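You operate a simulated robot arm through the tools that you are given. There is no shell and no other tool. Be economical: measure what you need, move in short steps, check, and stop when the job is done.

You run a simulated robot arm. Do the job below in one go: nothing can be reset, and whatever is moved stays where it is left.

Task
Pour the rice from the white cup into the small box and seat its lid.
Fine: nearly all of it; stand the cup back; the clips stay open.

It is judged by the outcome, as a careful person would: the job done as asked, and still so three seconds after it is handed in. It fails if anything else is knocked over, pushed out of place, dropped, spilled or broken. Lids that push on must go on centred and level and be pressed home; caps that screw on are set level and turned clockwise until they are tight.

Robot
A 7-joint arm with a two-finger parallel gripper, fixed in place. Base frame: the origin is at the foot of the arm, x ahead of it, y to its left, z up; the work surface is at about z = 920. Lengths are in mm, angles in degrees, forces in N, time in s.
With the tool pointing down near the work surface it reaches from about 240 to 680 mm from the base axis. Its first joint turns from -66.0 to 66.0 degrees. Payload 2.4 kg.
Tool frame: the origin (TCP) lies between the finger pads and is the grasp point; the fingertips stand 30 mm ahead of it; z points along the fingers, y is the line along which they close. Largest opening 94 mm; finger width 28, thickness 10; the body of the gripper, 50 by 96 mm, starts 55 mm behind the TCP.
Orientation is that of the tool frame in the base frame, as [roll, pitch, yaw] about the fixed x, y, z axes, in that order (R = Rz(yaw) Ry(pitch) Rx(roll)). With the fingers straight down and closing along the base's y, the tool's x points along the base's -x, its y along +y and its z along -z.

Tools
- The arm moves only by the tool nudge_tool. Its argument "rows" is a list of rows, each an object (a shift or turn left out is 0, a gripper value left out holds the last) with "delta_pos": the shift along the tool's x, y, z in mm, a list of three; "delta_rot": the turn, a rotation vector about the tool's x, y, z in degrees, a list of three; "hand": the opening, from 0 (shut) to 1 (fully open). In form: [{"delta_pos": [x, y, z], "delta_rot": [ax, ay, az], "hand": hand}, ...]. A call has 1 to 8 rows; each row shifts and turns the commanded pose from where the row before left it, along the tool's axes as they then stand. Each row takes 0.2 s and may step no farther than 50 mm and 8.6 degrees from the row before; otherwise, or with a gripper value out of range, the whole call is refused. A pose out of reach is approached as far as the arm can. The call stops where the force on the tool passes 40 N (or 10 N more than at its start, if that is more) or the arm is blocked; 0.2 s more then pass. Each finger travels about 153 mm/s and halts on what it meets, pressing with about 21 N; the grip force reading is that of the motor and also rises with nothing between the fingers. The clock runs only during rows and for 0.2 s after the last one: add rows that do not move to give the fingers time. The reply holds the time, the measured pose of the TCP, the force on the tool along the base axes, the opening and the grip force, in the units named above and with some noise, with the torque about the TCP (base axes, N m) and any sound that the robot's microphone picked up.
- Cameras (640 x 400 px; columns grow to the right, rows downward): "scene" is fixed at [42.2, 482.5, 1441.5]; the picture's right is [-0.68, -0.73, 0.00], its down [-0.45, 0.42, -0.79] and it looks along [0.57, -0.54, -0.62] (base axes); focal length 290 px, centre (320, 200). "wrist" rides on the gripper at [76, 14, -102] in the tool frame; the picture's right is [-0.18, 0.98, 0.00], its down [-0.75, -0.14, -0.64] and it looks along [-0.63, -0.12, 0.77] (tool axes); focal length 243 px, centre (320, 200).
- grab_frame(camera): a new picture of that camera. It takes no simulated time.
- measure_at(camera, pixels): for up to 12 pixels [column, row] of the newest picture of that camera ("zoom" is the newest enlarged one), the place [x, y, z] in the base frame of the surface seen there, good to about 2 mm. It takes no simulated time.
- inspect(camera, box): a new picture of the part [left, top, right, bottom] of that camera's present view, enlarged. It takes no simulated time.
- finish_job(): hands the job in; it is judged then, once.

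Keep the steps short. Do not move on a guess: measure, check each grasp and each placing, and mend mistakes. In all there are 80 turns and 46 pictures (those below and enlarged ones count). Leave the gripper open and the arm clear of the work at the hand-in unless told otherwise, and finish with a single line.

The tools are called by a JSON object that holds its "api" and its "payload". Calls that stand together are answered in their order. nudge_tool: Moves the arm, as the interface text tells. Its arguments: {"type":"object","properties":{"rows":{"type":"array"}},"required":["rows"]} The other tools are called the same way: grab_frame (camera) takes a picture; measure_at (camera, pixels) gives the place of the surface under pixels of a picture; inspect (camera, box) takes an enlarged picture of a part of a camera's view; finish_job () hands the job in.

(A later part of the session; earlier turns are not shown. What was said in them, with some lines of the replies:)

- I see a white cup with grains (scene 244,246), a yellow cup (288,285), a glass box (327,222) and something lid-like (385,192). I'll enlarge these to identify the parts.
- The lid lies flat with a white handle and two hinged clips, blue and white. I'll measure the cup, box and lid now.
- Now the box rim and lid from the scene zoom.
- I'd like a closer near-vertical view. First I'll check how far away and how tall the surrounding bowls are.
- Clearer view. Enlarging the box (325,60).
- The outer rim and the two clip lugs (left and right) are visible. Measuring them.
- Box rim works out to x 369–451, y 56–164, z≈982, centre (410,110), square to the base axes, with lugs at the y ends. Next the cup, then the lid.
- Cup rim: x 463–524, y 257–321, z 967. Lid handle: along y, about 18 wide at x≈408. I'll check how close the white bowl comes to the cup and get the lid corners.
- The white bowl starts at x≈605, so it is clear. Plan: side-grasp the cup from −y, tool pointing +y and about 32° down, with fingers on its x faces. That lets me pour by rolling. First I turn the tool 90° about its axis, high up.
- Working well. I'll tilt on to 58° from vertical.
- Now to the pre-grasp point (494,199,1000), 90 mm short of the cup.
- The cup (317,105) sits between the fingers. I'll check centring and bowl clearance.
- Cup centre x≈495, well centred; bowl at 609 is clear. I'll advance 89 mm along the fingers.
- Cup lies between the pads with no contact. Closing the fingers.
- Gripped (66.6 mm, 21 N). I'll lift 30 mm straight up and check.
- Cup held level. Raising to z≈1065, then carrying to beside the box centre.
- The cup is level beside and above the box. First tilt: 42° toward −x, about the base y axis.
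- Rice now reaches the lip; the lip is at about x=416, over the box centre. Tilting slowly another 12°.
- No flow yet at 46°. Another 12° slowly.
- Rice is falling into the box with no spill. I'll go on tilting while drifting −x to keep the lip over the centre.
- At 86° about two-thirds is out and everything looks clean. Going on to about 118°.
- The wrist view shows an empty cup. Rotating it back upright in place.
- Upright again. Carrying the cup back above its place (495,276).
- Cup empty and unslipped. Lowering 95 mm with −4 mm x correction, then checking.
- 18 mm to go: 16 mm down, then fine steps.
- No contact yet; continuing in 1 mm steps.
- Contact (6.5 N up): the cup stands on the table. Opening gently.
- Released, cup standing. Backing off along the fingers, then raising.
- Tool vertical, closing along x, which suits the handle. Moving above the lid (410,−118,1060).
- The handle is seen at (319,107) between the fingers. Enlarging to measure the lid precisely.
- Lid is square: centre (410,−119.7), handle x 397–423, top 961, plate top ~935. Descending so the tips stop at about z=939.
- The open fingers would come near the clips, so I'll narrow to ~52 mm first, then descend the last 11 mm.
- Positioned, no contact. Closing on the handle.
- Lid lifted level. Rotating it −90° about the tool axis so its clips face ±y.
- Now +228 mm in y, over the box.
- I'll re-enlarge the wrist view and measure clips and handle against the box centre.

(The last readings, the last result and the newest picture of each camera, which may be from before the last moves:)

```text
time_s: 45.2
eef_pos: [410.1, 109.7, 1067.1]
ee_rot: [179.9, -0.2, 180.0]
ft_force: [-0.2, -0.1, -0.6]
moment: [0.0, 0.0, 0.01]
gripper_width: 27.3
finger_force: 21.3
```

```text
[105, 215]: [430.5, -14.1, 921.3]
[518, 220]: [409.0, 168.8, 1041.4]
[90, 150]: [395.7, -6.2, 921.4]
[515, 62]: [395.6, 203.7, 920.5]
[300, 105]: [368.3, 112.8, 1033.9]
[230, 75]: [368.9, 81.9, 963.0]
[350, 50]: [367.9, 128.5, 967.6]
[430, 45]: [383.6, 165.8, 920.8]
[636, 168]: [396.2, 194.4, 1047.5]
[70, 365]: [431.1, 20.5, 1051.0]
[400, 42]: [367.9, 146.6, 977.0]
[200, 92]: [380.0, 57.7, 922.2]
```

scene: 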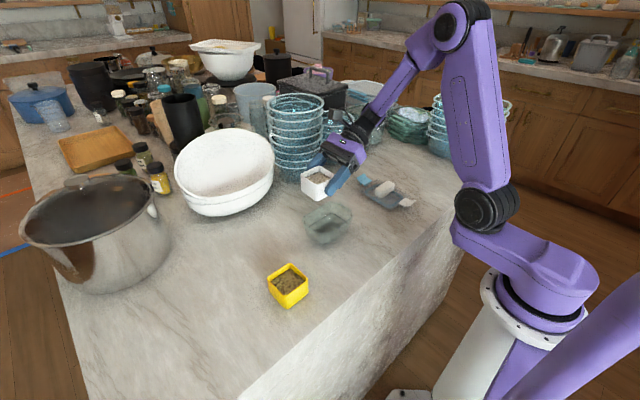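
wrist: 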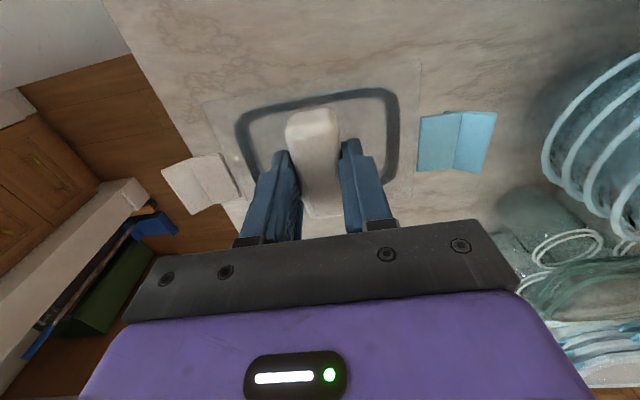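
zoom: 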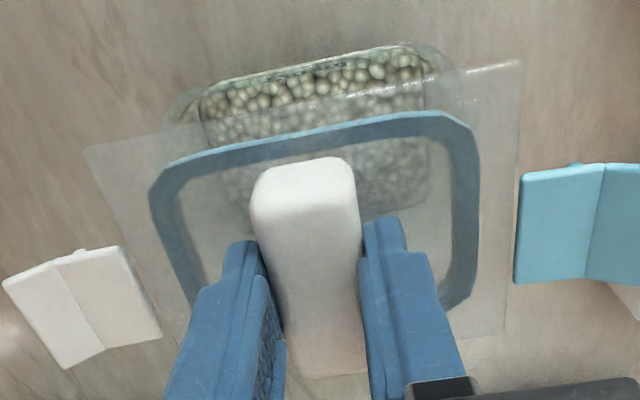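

Lid centre (412.7,109.6), no yaw; box centre (409.8,110). Shifting −2.8 in x and lowering 28 mm, stopping short of the rim.

{"api": "nudge_tool", "payload": {"rows": [{"delta_pos": [2.8, 0.3, 0]}, {"delta_pos": [0, 0, 14]}, {"delta_pos": [0, 0, 14]}, {}, {}]}}

{"api": "inspect", "payload": {"camera": "wrist", "box": [160, 30, 480, 230]}}

{"api": "measure_at", "payload": {"camera": "zoom", "pixels": [[52, 262], [100, 350], [524, 178], [602, 166], [518, 280], [586, 274], [110, 350], [158, 332], [116, 195], [124, 300], [505, 120], [505, 210]]}}

```text
time_s: 46.4
eef_pos: [406.0, 111.1, 1041.5]
ee_rot: [179.8, 0.0, -180.0]
ft_force: [0.0, 0.2, -0.8]
moment: [0.01, -0.02, -0.03]
gripper_width: 27.2
finger_force: 20.5
```

```text
2.00 times, centred on (320, 130) of wrist
```

zoom: 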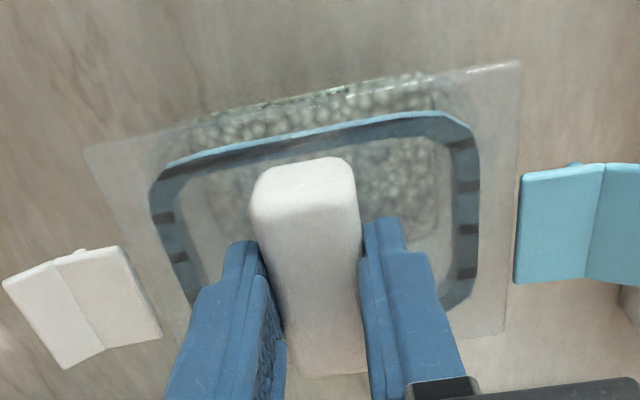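

```text
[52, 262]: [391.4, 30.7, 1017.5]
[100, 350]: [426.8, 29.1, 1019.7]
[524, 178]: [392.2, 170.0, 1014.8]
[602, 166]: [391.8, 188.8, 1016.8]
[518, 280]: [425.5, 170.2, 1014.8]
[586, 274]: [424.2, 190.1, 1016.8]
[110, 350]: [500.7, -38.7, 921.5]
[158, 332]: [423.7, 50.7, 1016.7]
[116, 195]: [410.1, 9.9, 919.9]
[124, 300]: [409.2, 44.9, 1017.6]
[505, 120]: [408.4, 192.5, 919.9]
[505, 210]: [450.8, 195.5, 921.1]
```

Lid centre now (408.7,109.7): within about 1 mm. Small correction and 8 mm lower, then a side look.

{"api": "nudge_tool", "payload": {"rows": [{"delta_pos": [-0.8, 0.2, 4]}, {"delta_pos": [0, 0, 4]}, {}, {}]}}

{"api": "inspect", "payload": {"camera": "scene", "box": [280, 175, 380, 255]}}

```text
time_s: 47.4
eef_pos: [408.6, 111.3, 1034.8]
ee_rot: [179.9, -0.2, -179.9]
ft_force: [0.5, -0.6, -1.4]
moment: [0.01, -0.04, -0.04]
gripper_width: 27.4
finger_force: 21.2
```

```text
5.00 times, centred on (330, 215) of scene
```

zoom: 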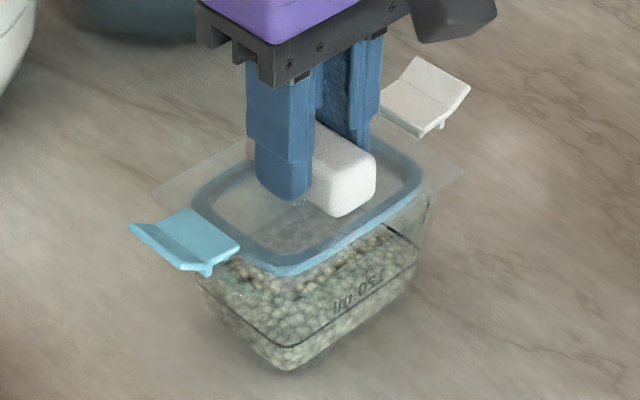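

Gasket appears centred on the opening. Lowering in small steps, watching force.

{"api": "nudge_tool", "payload": {"rows": [{"delta_pos": [0, 0, 2]}, {"delta_pos": [0, 0, 2]}, {"delta_pos": [0, 0, 2]}, {}]}}

{"api": "nudge_tool", "payload": {"rows": [{"delta_pos": [0, 0, 1.5]}, {"delta_pos": [0, 0, 1.5]}, {}]}}

```text
time_s: 48.4
eef_pos: [406.0, 111.3, 1027.7]
ee_rot: [179.9, 0.0, -179.9]
ft_force: [0.0, 0.3, -0.2]
moment: [0.0, 0.0, 0.0]
gripper_width: 27.6
finger_force: 20.9
```

```text
time_s: 49.2
eef_pos: [405.8, 109.8, 1025.1]
ee_rot: [180.0, 0.0, -180.0]
ft_force: [0.1, -1.0, -1.5]
moment: [0.01, -0.02, 0.02]
gripper_width: 27.6
finger_force: 21.2
```

Plug is entering freely. Continuing.

{"api": "nudge_tool", "payload": {"rows": [{"delta_pos": [0, 0, 1.5]}, {"delta_pos": [0, 0, 1.5]}, {}]}}

{"api": "nudge_tool", "payload": {"rows": [{"delta_pos": [0, 0, 1.5]}, {"delta_pos": [0, 0, 1.5]}, {}]}}

{"api": "inspect", "payload": {"camera": "wrist", "box": [160, 30, 480, 230]}}

```text
time_s: 50.0
eef_pos: [406.7, 110.4, 1021.4]
ee_rot: [179.9, -0.1, 180.0]
ft_force: [-0.3, -0.3, -1.7]
moment: [0.01, -0.03, 0.0]
gripper_width: 27.3
finger_force: 21.4
```

```text
time_s: 50.8
eef_pos: [406.0, 110.5, 1018.7]
ee_rot: [179.9, -0.1, -180.0]
ft_force: [-5.0, 0.6, 19.2]
moment: [-0.04, 0.1, 0.02]
gripper_width: 27.2
finger_force: 20.8
```

```text
2.00 times, centred on (320, 130) of wrist
```

zoom: 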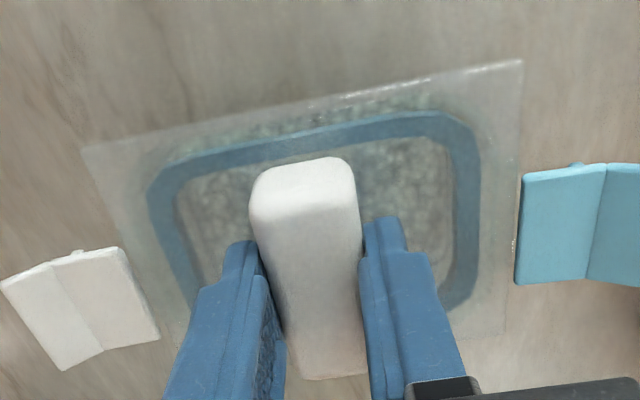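

Contact at 19 N. Measuring lid height and position.

{"api": "measure_at", "payload": {"camera": "zoom", "pixels": [[52, 263], [98, 350], [524, 178], [602, 167], [518, 280], [586, 275], [156, 335], [120, 250], [118, 160], [160, 280], [512, 75], [500, 150]]}}

{"api": "inspect", "payload": {"camera": "scene", "box": [280, 175, 380, 255]}}

```text
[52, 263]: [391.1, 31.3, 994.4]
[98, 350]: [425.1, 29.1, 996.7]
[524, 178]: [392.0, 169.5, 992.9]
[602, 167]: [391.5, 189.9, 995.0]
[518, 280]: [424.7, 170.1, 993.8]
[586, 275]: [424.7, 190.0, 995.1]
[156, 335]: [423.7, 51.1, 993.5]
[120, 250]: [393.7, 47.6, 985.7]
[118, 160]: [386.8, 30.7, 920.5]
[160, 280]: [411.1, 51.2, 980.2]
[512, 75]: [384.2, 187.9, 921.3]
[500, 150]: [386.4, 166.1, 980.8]
```

```text
5.00 times, centred on (330, 215) of scene
```

zoom: 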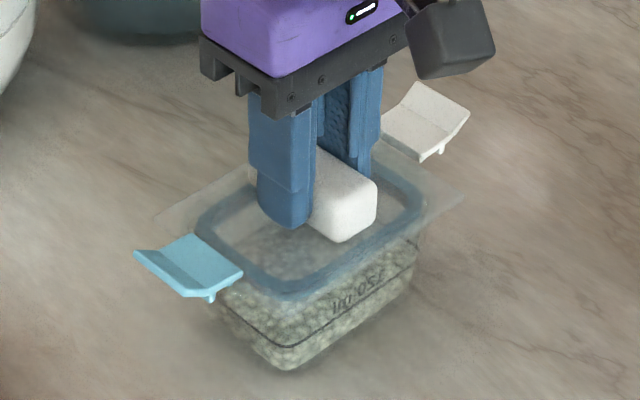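

Lid is level (clips 993–996) and centred (408.2,109.9). I'll release the handle, rise, close the fingers and press on the handle's top centre.

{"api": "nudge_tool", "payload": {"rows": [{"hand": 0.4}, {"hand": 0.55}, {}, {"delta_pos": [0, 0, -20]}, {"delta_pos": [-1, 0, -25]}, {"hand": 0.3}, {"hand": 0.0}, {}]}}

{"api": "nudge_tool", "payload": {"rows": [{"delta_pos": [0, 0, 8]}, {"delta_pos": [0, 0, 5]}, {}]}}

{"api": "inspect", "payload": {"camera": "scene", "box": [280, 155, 400, 255]}}

```text
time_s: 52.6
eef_pos: [407.6, 110.9, 1063.5]
ee_rot: [179.9, 0.0, 180.0]
ft_force: [0.7, 0.1, 0.4]
moment: [-0.05, 0.01, -0.02]
gripper_width: 0.1
finger_force: 20.8
```

```text
time_s: 53.4
eef_pos: [408.3, 110.5, 1049.8]
ee_rot: [179.9, 0.0, -179.9]
ft_force: [-0.1, 0.7, 0.3]
moment: [-0.02, 0.0, -0.02]
gripper_width: 0.1
finger_force: 20.7
```

```text
4.00 times, centred on (340, 205) of scene
```

zoom: 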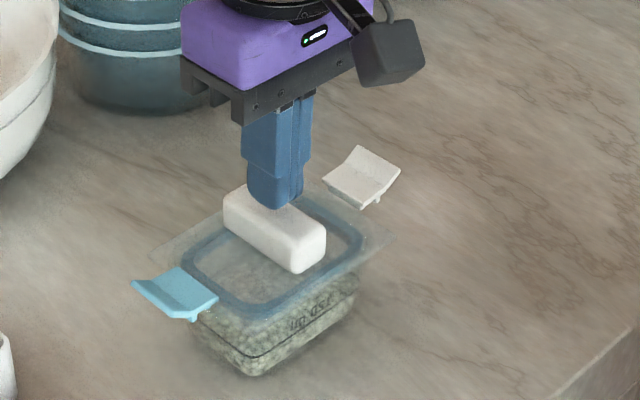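

Closed fingertips are over the handle's middle. Pressing down in small steps.

{"api": "nudge_tool", "payload": {"rows": [{"delta_pos": [0, 0, 4]}, {"delta_pos": [0, 0, 2]}, {"delta_pos": [0, 0, 2]}, {"delta_pos": [0, 0, 1]}, {}]}}

{"api": "nudge_tool", "payload": {"rows": [{"delta_pos": [0, 0, 1]}, {"delta_pos": [0, 0, 1]}, {}]}}

```text
time_s: 54.6
eef_pos: [407.6, 110.5, 1041.9]
ee_rot: [179.9, 0.0, -179.9]
ft_force: [-0.1, 0.2, -0.3]
moment: [0.03, -0.01, -0.03]
gripper_width: 0.0
finger_force: 21.2
```

```text
time_s: 55.4
eef_pos: [406.6, 111.1, 1040.3]
ee_rot: [179.9, 0.1, 180.0]
ft_force: [-4.6, -3.6, 26.3]
moment: [-0.08, 0.22, 0.01]
gripper_width: 0.1
finger_force: 21.4
```

Contact, 26 N. Pressing further.

{"api": "nudge_tool", "payload": {"rows": [{"delta_pos": [0, 0, 1]}, {"delta_pos": [0, 0, 1]}, {}]}}

```text
time_s: 55.8
eef_pos: [408.1, 111.1, 1040.9]
ee_rot: [179.9, 0.2, 180.0]
ft_force: [-2.4, -0.8, 8.8]
moment: [-0.03, 0.15, 0.01]
gripper_width: 0.0
finger_force: 21.0
stopped in row 2: the force on the tool passed its limit at 43 N (the readings are from after the stop); the commanded pose is now the measured one
```

It reached 43 N and stopped. I'll raise and measure the lid height.

{"api": "nudge_tool", "payload": {"rows": [{"delta_pos": [0, 0, -20]}, {"delta_pos": [0, 0, -30]}, {"delta_pos": [0, 0, -30]}, {}]}}

{"api": "inspect", "payload": {"camera": "wrist", "box": [180, 20, 460, 195]}}

```text
time_s: 56.8
eef_pos: [409.3, 112.3, 1117.4]
ee_rot: [179.9, 0.2, 180.0]
ft_force: [0.0, -0.3, -0.3]
moment: [-0.01, 0.02, 0.0]
gripper_width: 0.0
finger_force: 20.9
```

```text
2.29 times, centred on (320, 108) of wrist
```

zoom: 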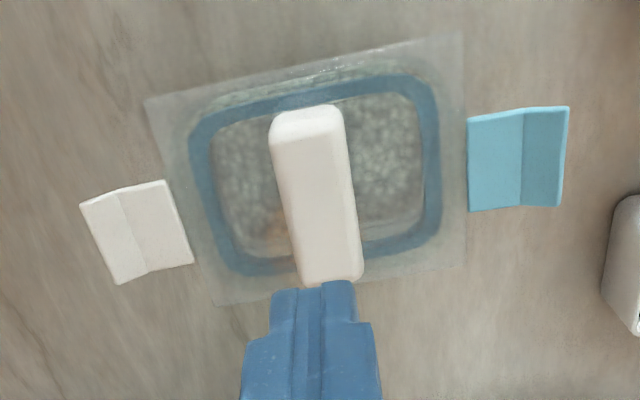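

{"api": "measure_at", "payload": {"camera": "zoom", "pixels": [[120, 200], [135, 272], [160, 192], [180, 255], [475, 130], [475, 200], [522, 115], [518, 200], [300, 160], [330, 240], [430, 130], [200, 150]]}}

{"api": "inspect", "payload": {"camera": "scene", "box": [285, 180, 375, 250]}}

```text
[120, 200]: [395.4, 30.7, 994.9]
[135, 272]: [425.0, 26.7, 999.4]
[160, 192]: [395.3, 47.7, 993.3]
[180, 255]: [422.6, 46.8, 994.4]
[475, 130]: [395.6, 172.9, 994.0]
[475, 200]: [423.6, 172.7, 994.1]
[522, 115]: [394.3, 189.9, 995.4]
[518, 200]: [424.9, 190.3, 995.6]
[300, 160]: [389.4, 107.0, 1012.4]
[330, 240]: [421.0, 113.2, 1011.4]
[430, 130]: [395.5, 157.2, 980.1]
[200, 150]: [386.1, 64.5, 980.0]
```

```text
5.71 times, centred on (330, 215) of scene
```

zoom: 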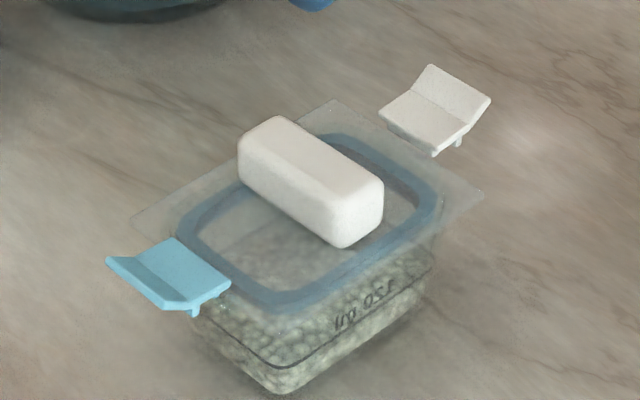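

The plate underside (~980) matches the rim (~981), the handle top is level at 1012, and the lid is centred. I'll press once more to confirm nothing more gives.

{"api": "nudge_tool", "payload": {"rows": [{"delta_pos": [0, 0, 40]}, {"delta_pos": [0, 0, 30]}, {"delta_pos": [0, 0, 4]}, {}]}}

{"api": "nudge_tool", "payload": {"rows": [{"delta_pos": [0, 0, 1]}, {"delta_pos": [0, 0, 1]}, {"delta_pos": [0, 0, 1]}, {"delta_pos": [0, 0, 1]}, {"delta_pos": [0, 0, 0.5]}, {"delta_pos": [0, 0, 0.5]}, {"delta_pos": [0, 0, 0.5]}, {"delta_pos": [0, 0, 0.5]}]}}

```text
time_s: 57.8
eef_pos: [407.8, 110.7, 1046.2]
ee_rot: [179.8, 0.1, -179.9]
ft_force: [-0.1, -0.4, -0.3]
moment: [0.0, 0.01, -0.03]
gripper_width: 0.0
finger_force: 21.3
```

```text
time_s: 59.6
eef_pos: [407.0, 110.9, 1042.2]
ee_rot: [179.9, 0.3, 179.9]
ft_force: [-4.3, -1.8, 24.5]
moment: [-0.04, 0.27, 0.0]
gripper_width: 0.1
finger_force: 20.6
```

{"api": "nudge_tool", "payload": {"rows": [{"delta_pos": [0, 0, 0.5]}, {"delta_pos": [0, 0, 0.5]}, {"delta_pos": [0, 0, 0.5]}, {"delta_pos": [0, 0, 0.5]}, {}]}}

```text
time_s: 60.4
eef_pos: [408.0, 109.6, 1040.5]
ee_rot: [179.8, 0.5, 179.9]
ft_force: [-2.8, -0.1, 10.1]
moment: [-0.02, 0.17, 0.02]
gripper_width: 0.0
finger_force: 21.2
stopped in row 3: the force on the tool passed its limit at 42 N (the readings are from after the stop); the commanded pose is now the measured one
```

Same height at 42 N with nothing giving: the lid is home. Rising clear, opening the gripper and backing away.

{"api": "nudge_tool", "payload": {"rows": [{"delta_pos": [0, 0, -20]}, {"delta_pos": [0, 0, -45]}, {"delta_pos": [0, 0, -45]}, {"delta_pos": [10, 0, -45], "hand": 1.0}, {"delta_pos": [40, 0, -20], "hand": 1.0}, {"delta_pos": [40, 0, 0]}, {}]}}

{"api": "grab_frame", "payload": {"camera": "scene"}}

{"api": "grab_frame", "payload": {"camera": "wrist"}}

{"api": "inspect", "payload": {"camera": "scene", "box": [220, 170, 400, 300]}}

```text
time_s: 62.0
eef_pos: [318.1, 109.7, 1216.6]
ee_rot: [180.0, 0.2, 179.9]
ft_force: [-0.8, -0.4, 0.6]
moment: [-0.04, 0.02, 0.01]
gripper_width: 94.0
finger_force: 0.0
```

```text
7 pictures are left
```

scene: 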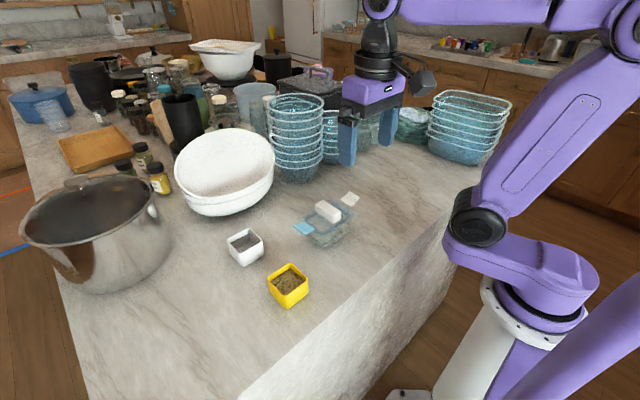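

```text
6 pictures are left
```

wrist: 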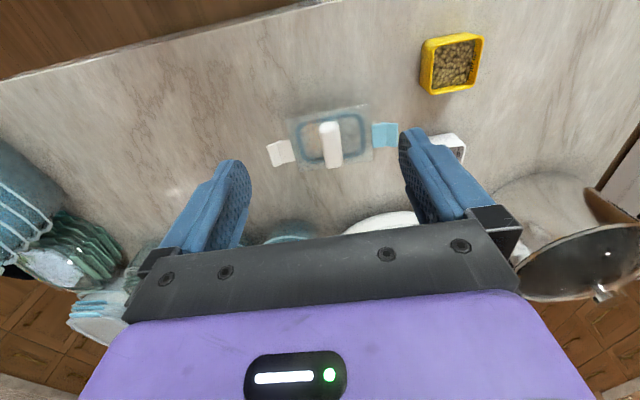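

```text
3.08 times, centred on (310, 235) of scene
```

zoom: 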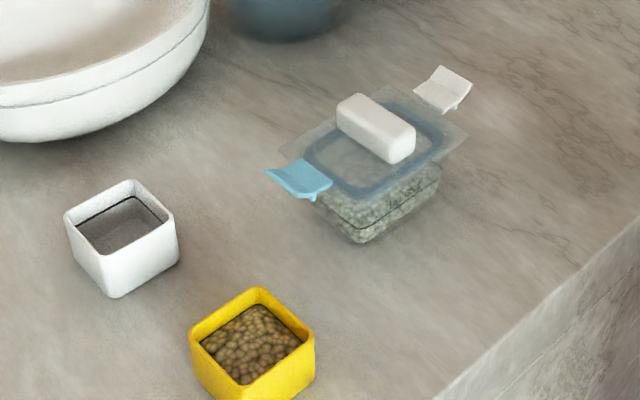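

All in order: cup empty and standing in its place, rice in the box, lid level with its clips open, nothing spilled, arm clear. Handing in.

{"api": "finish_job", "payload": {}}

```text
The job is handed in.
```

The white cup's rice is in the small box, the lid is centred, level and pressed home with its clips open, and the empty cup stands back in its place.
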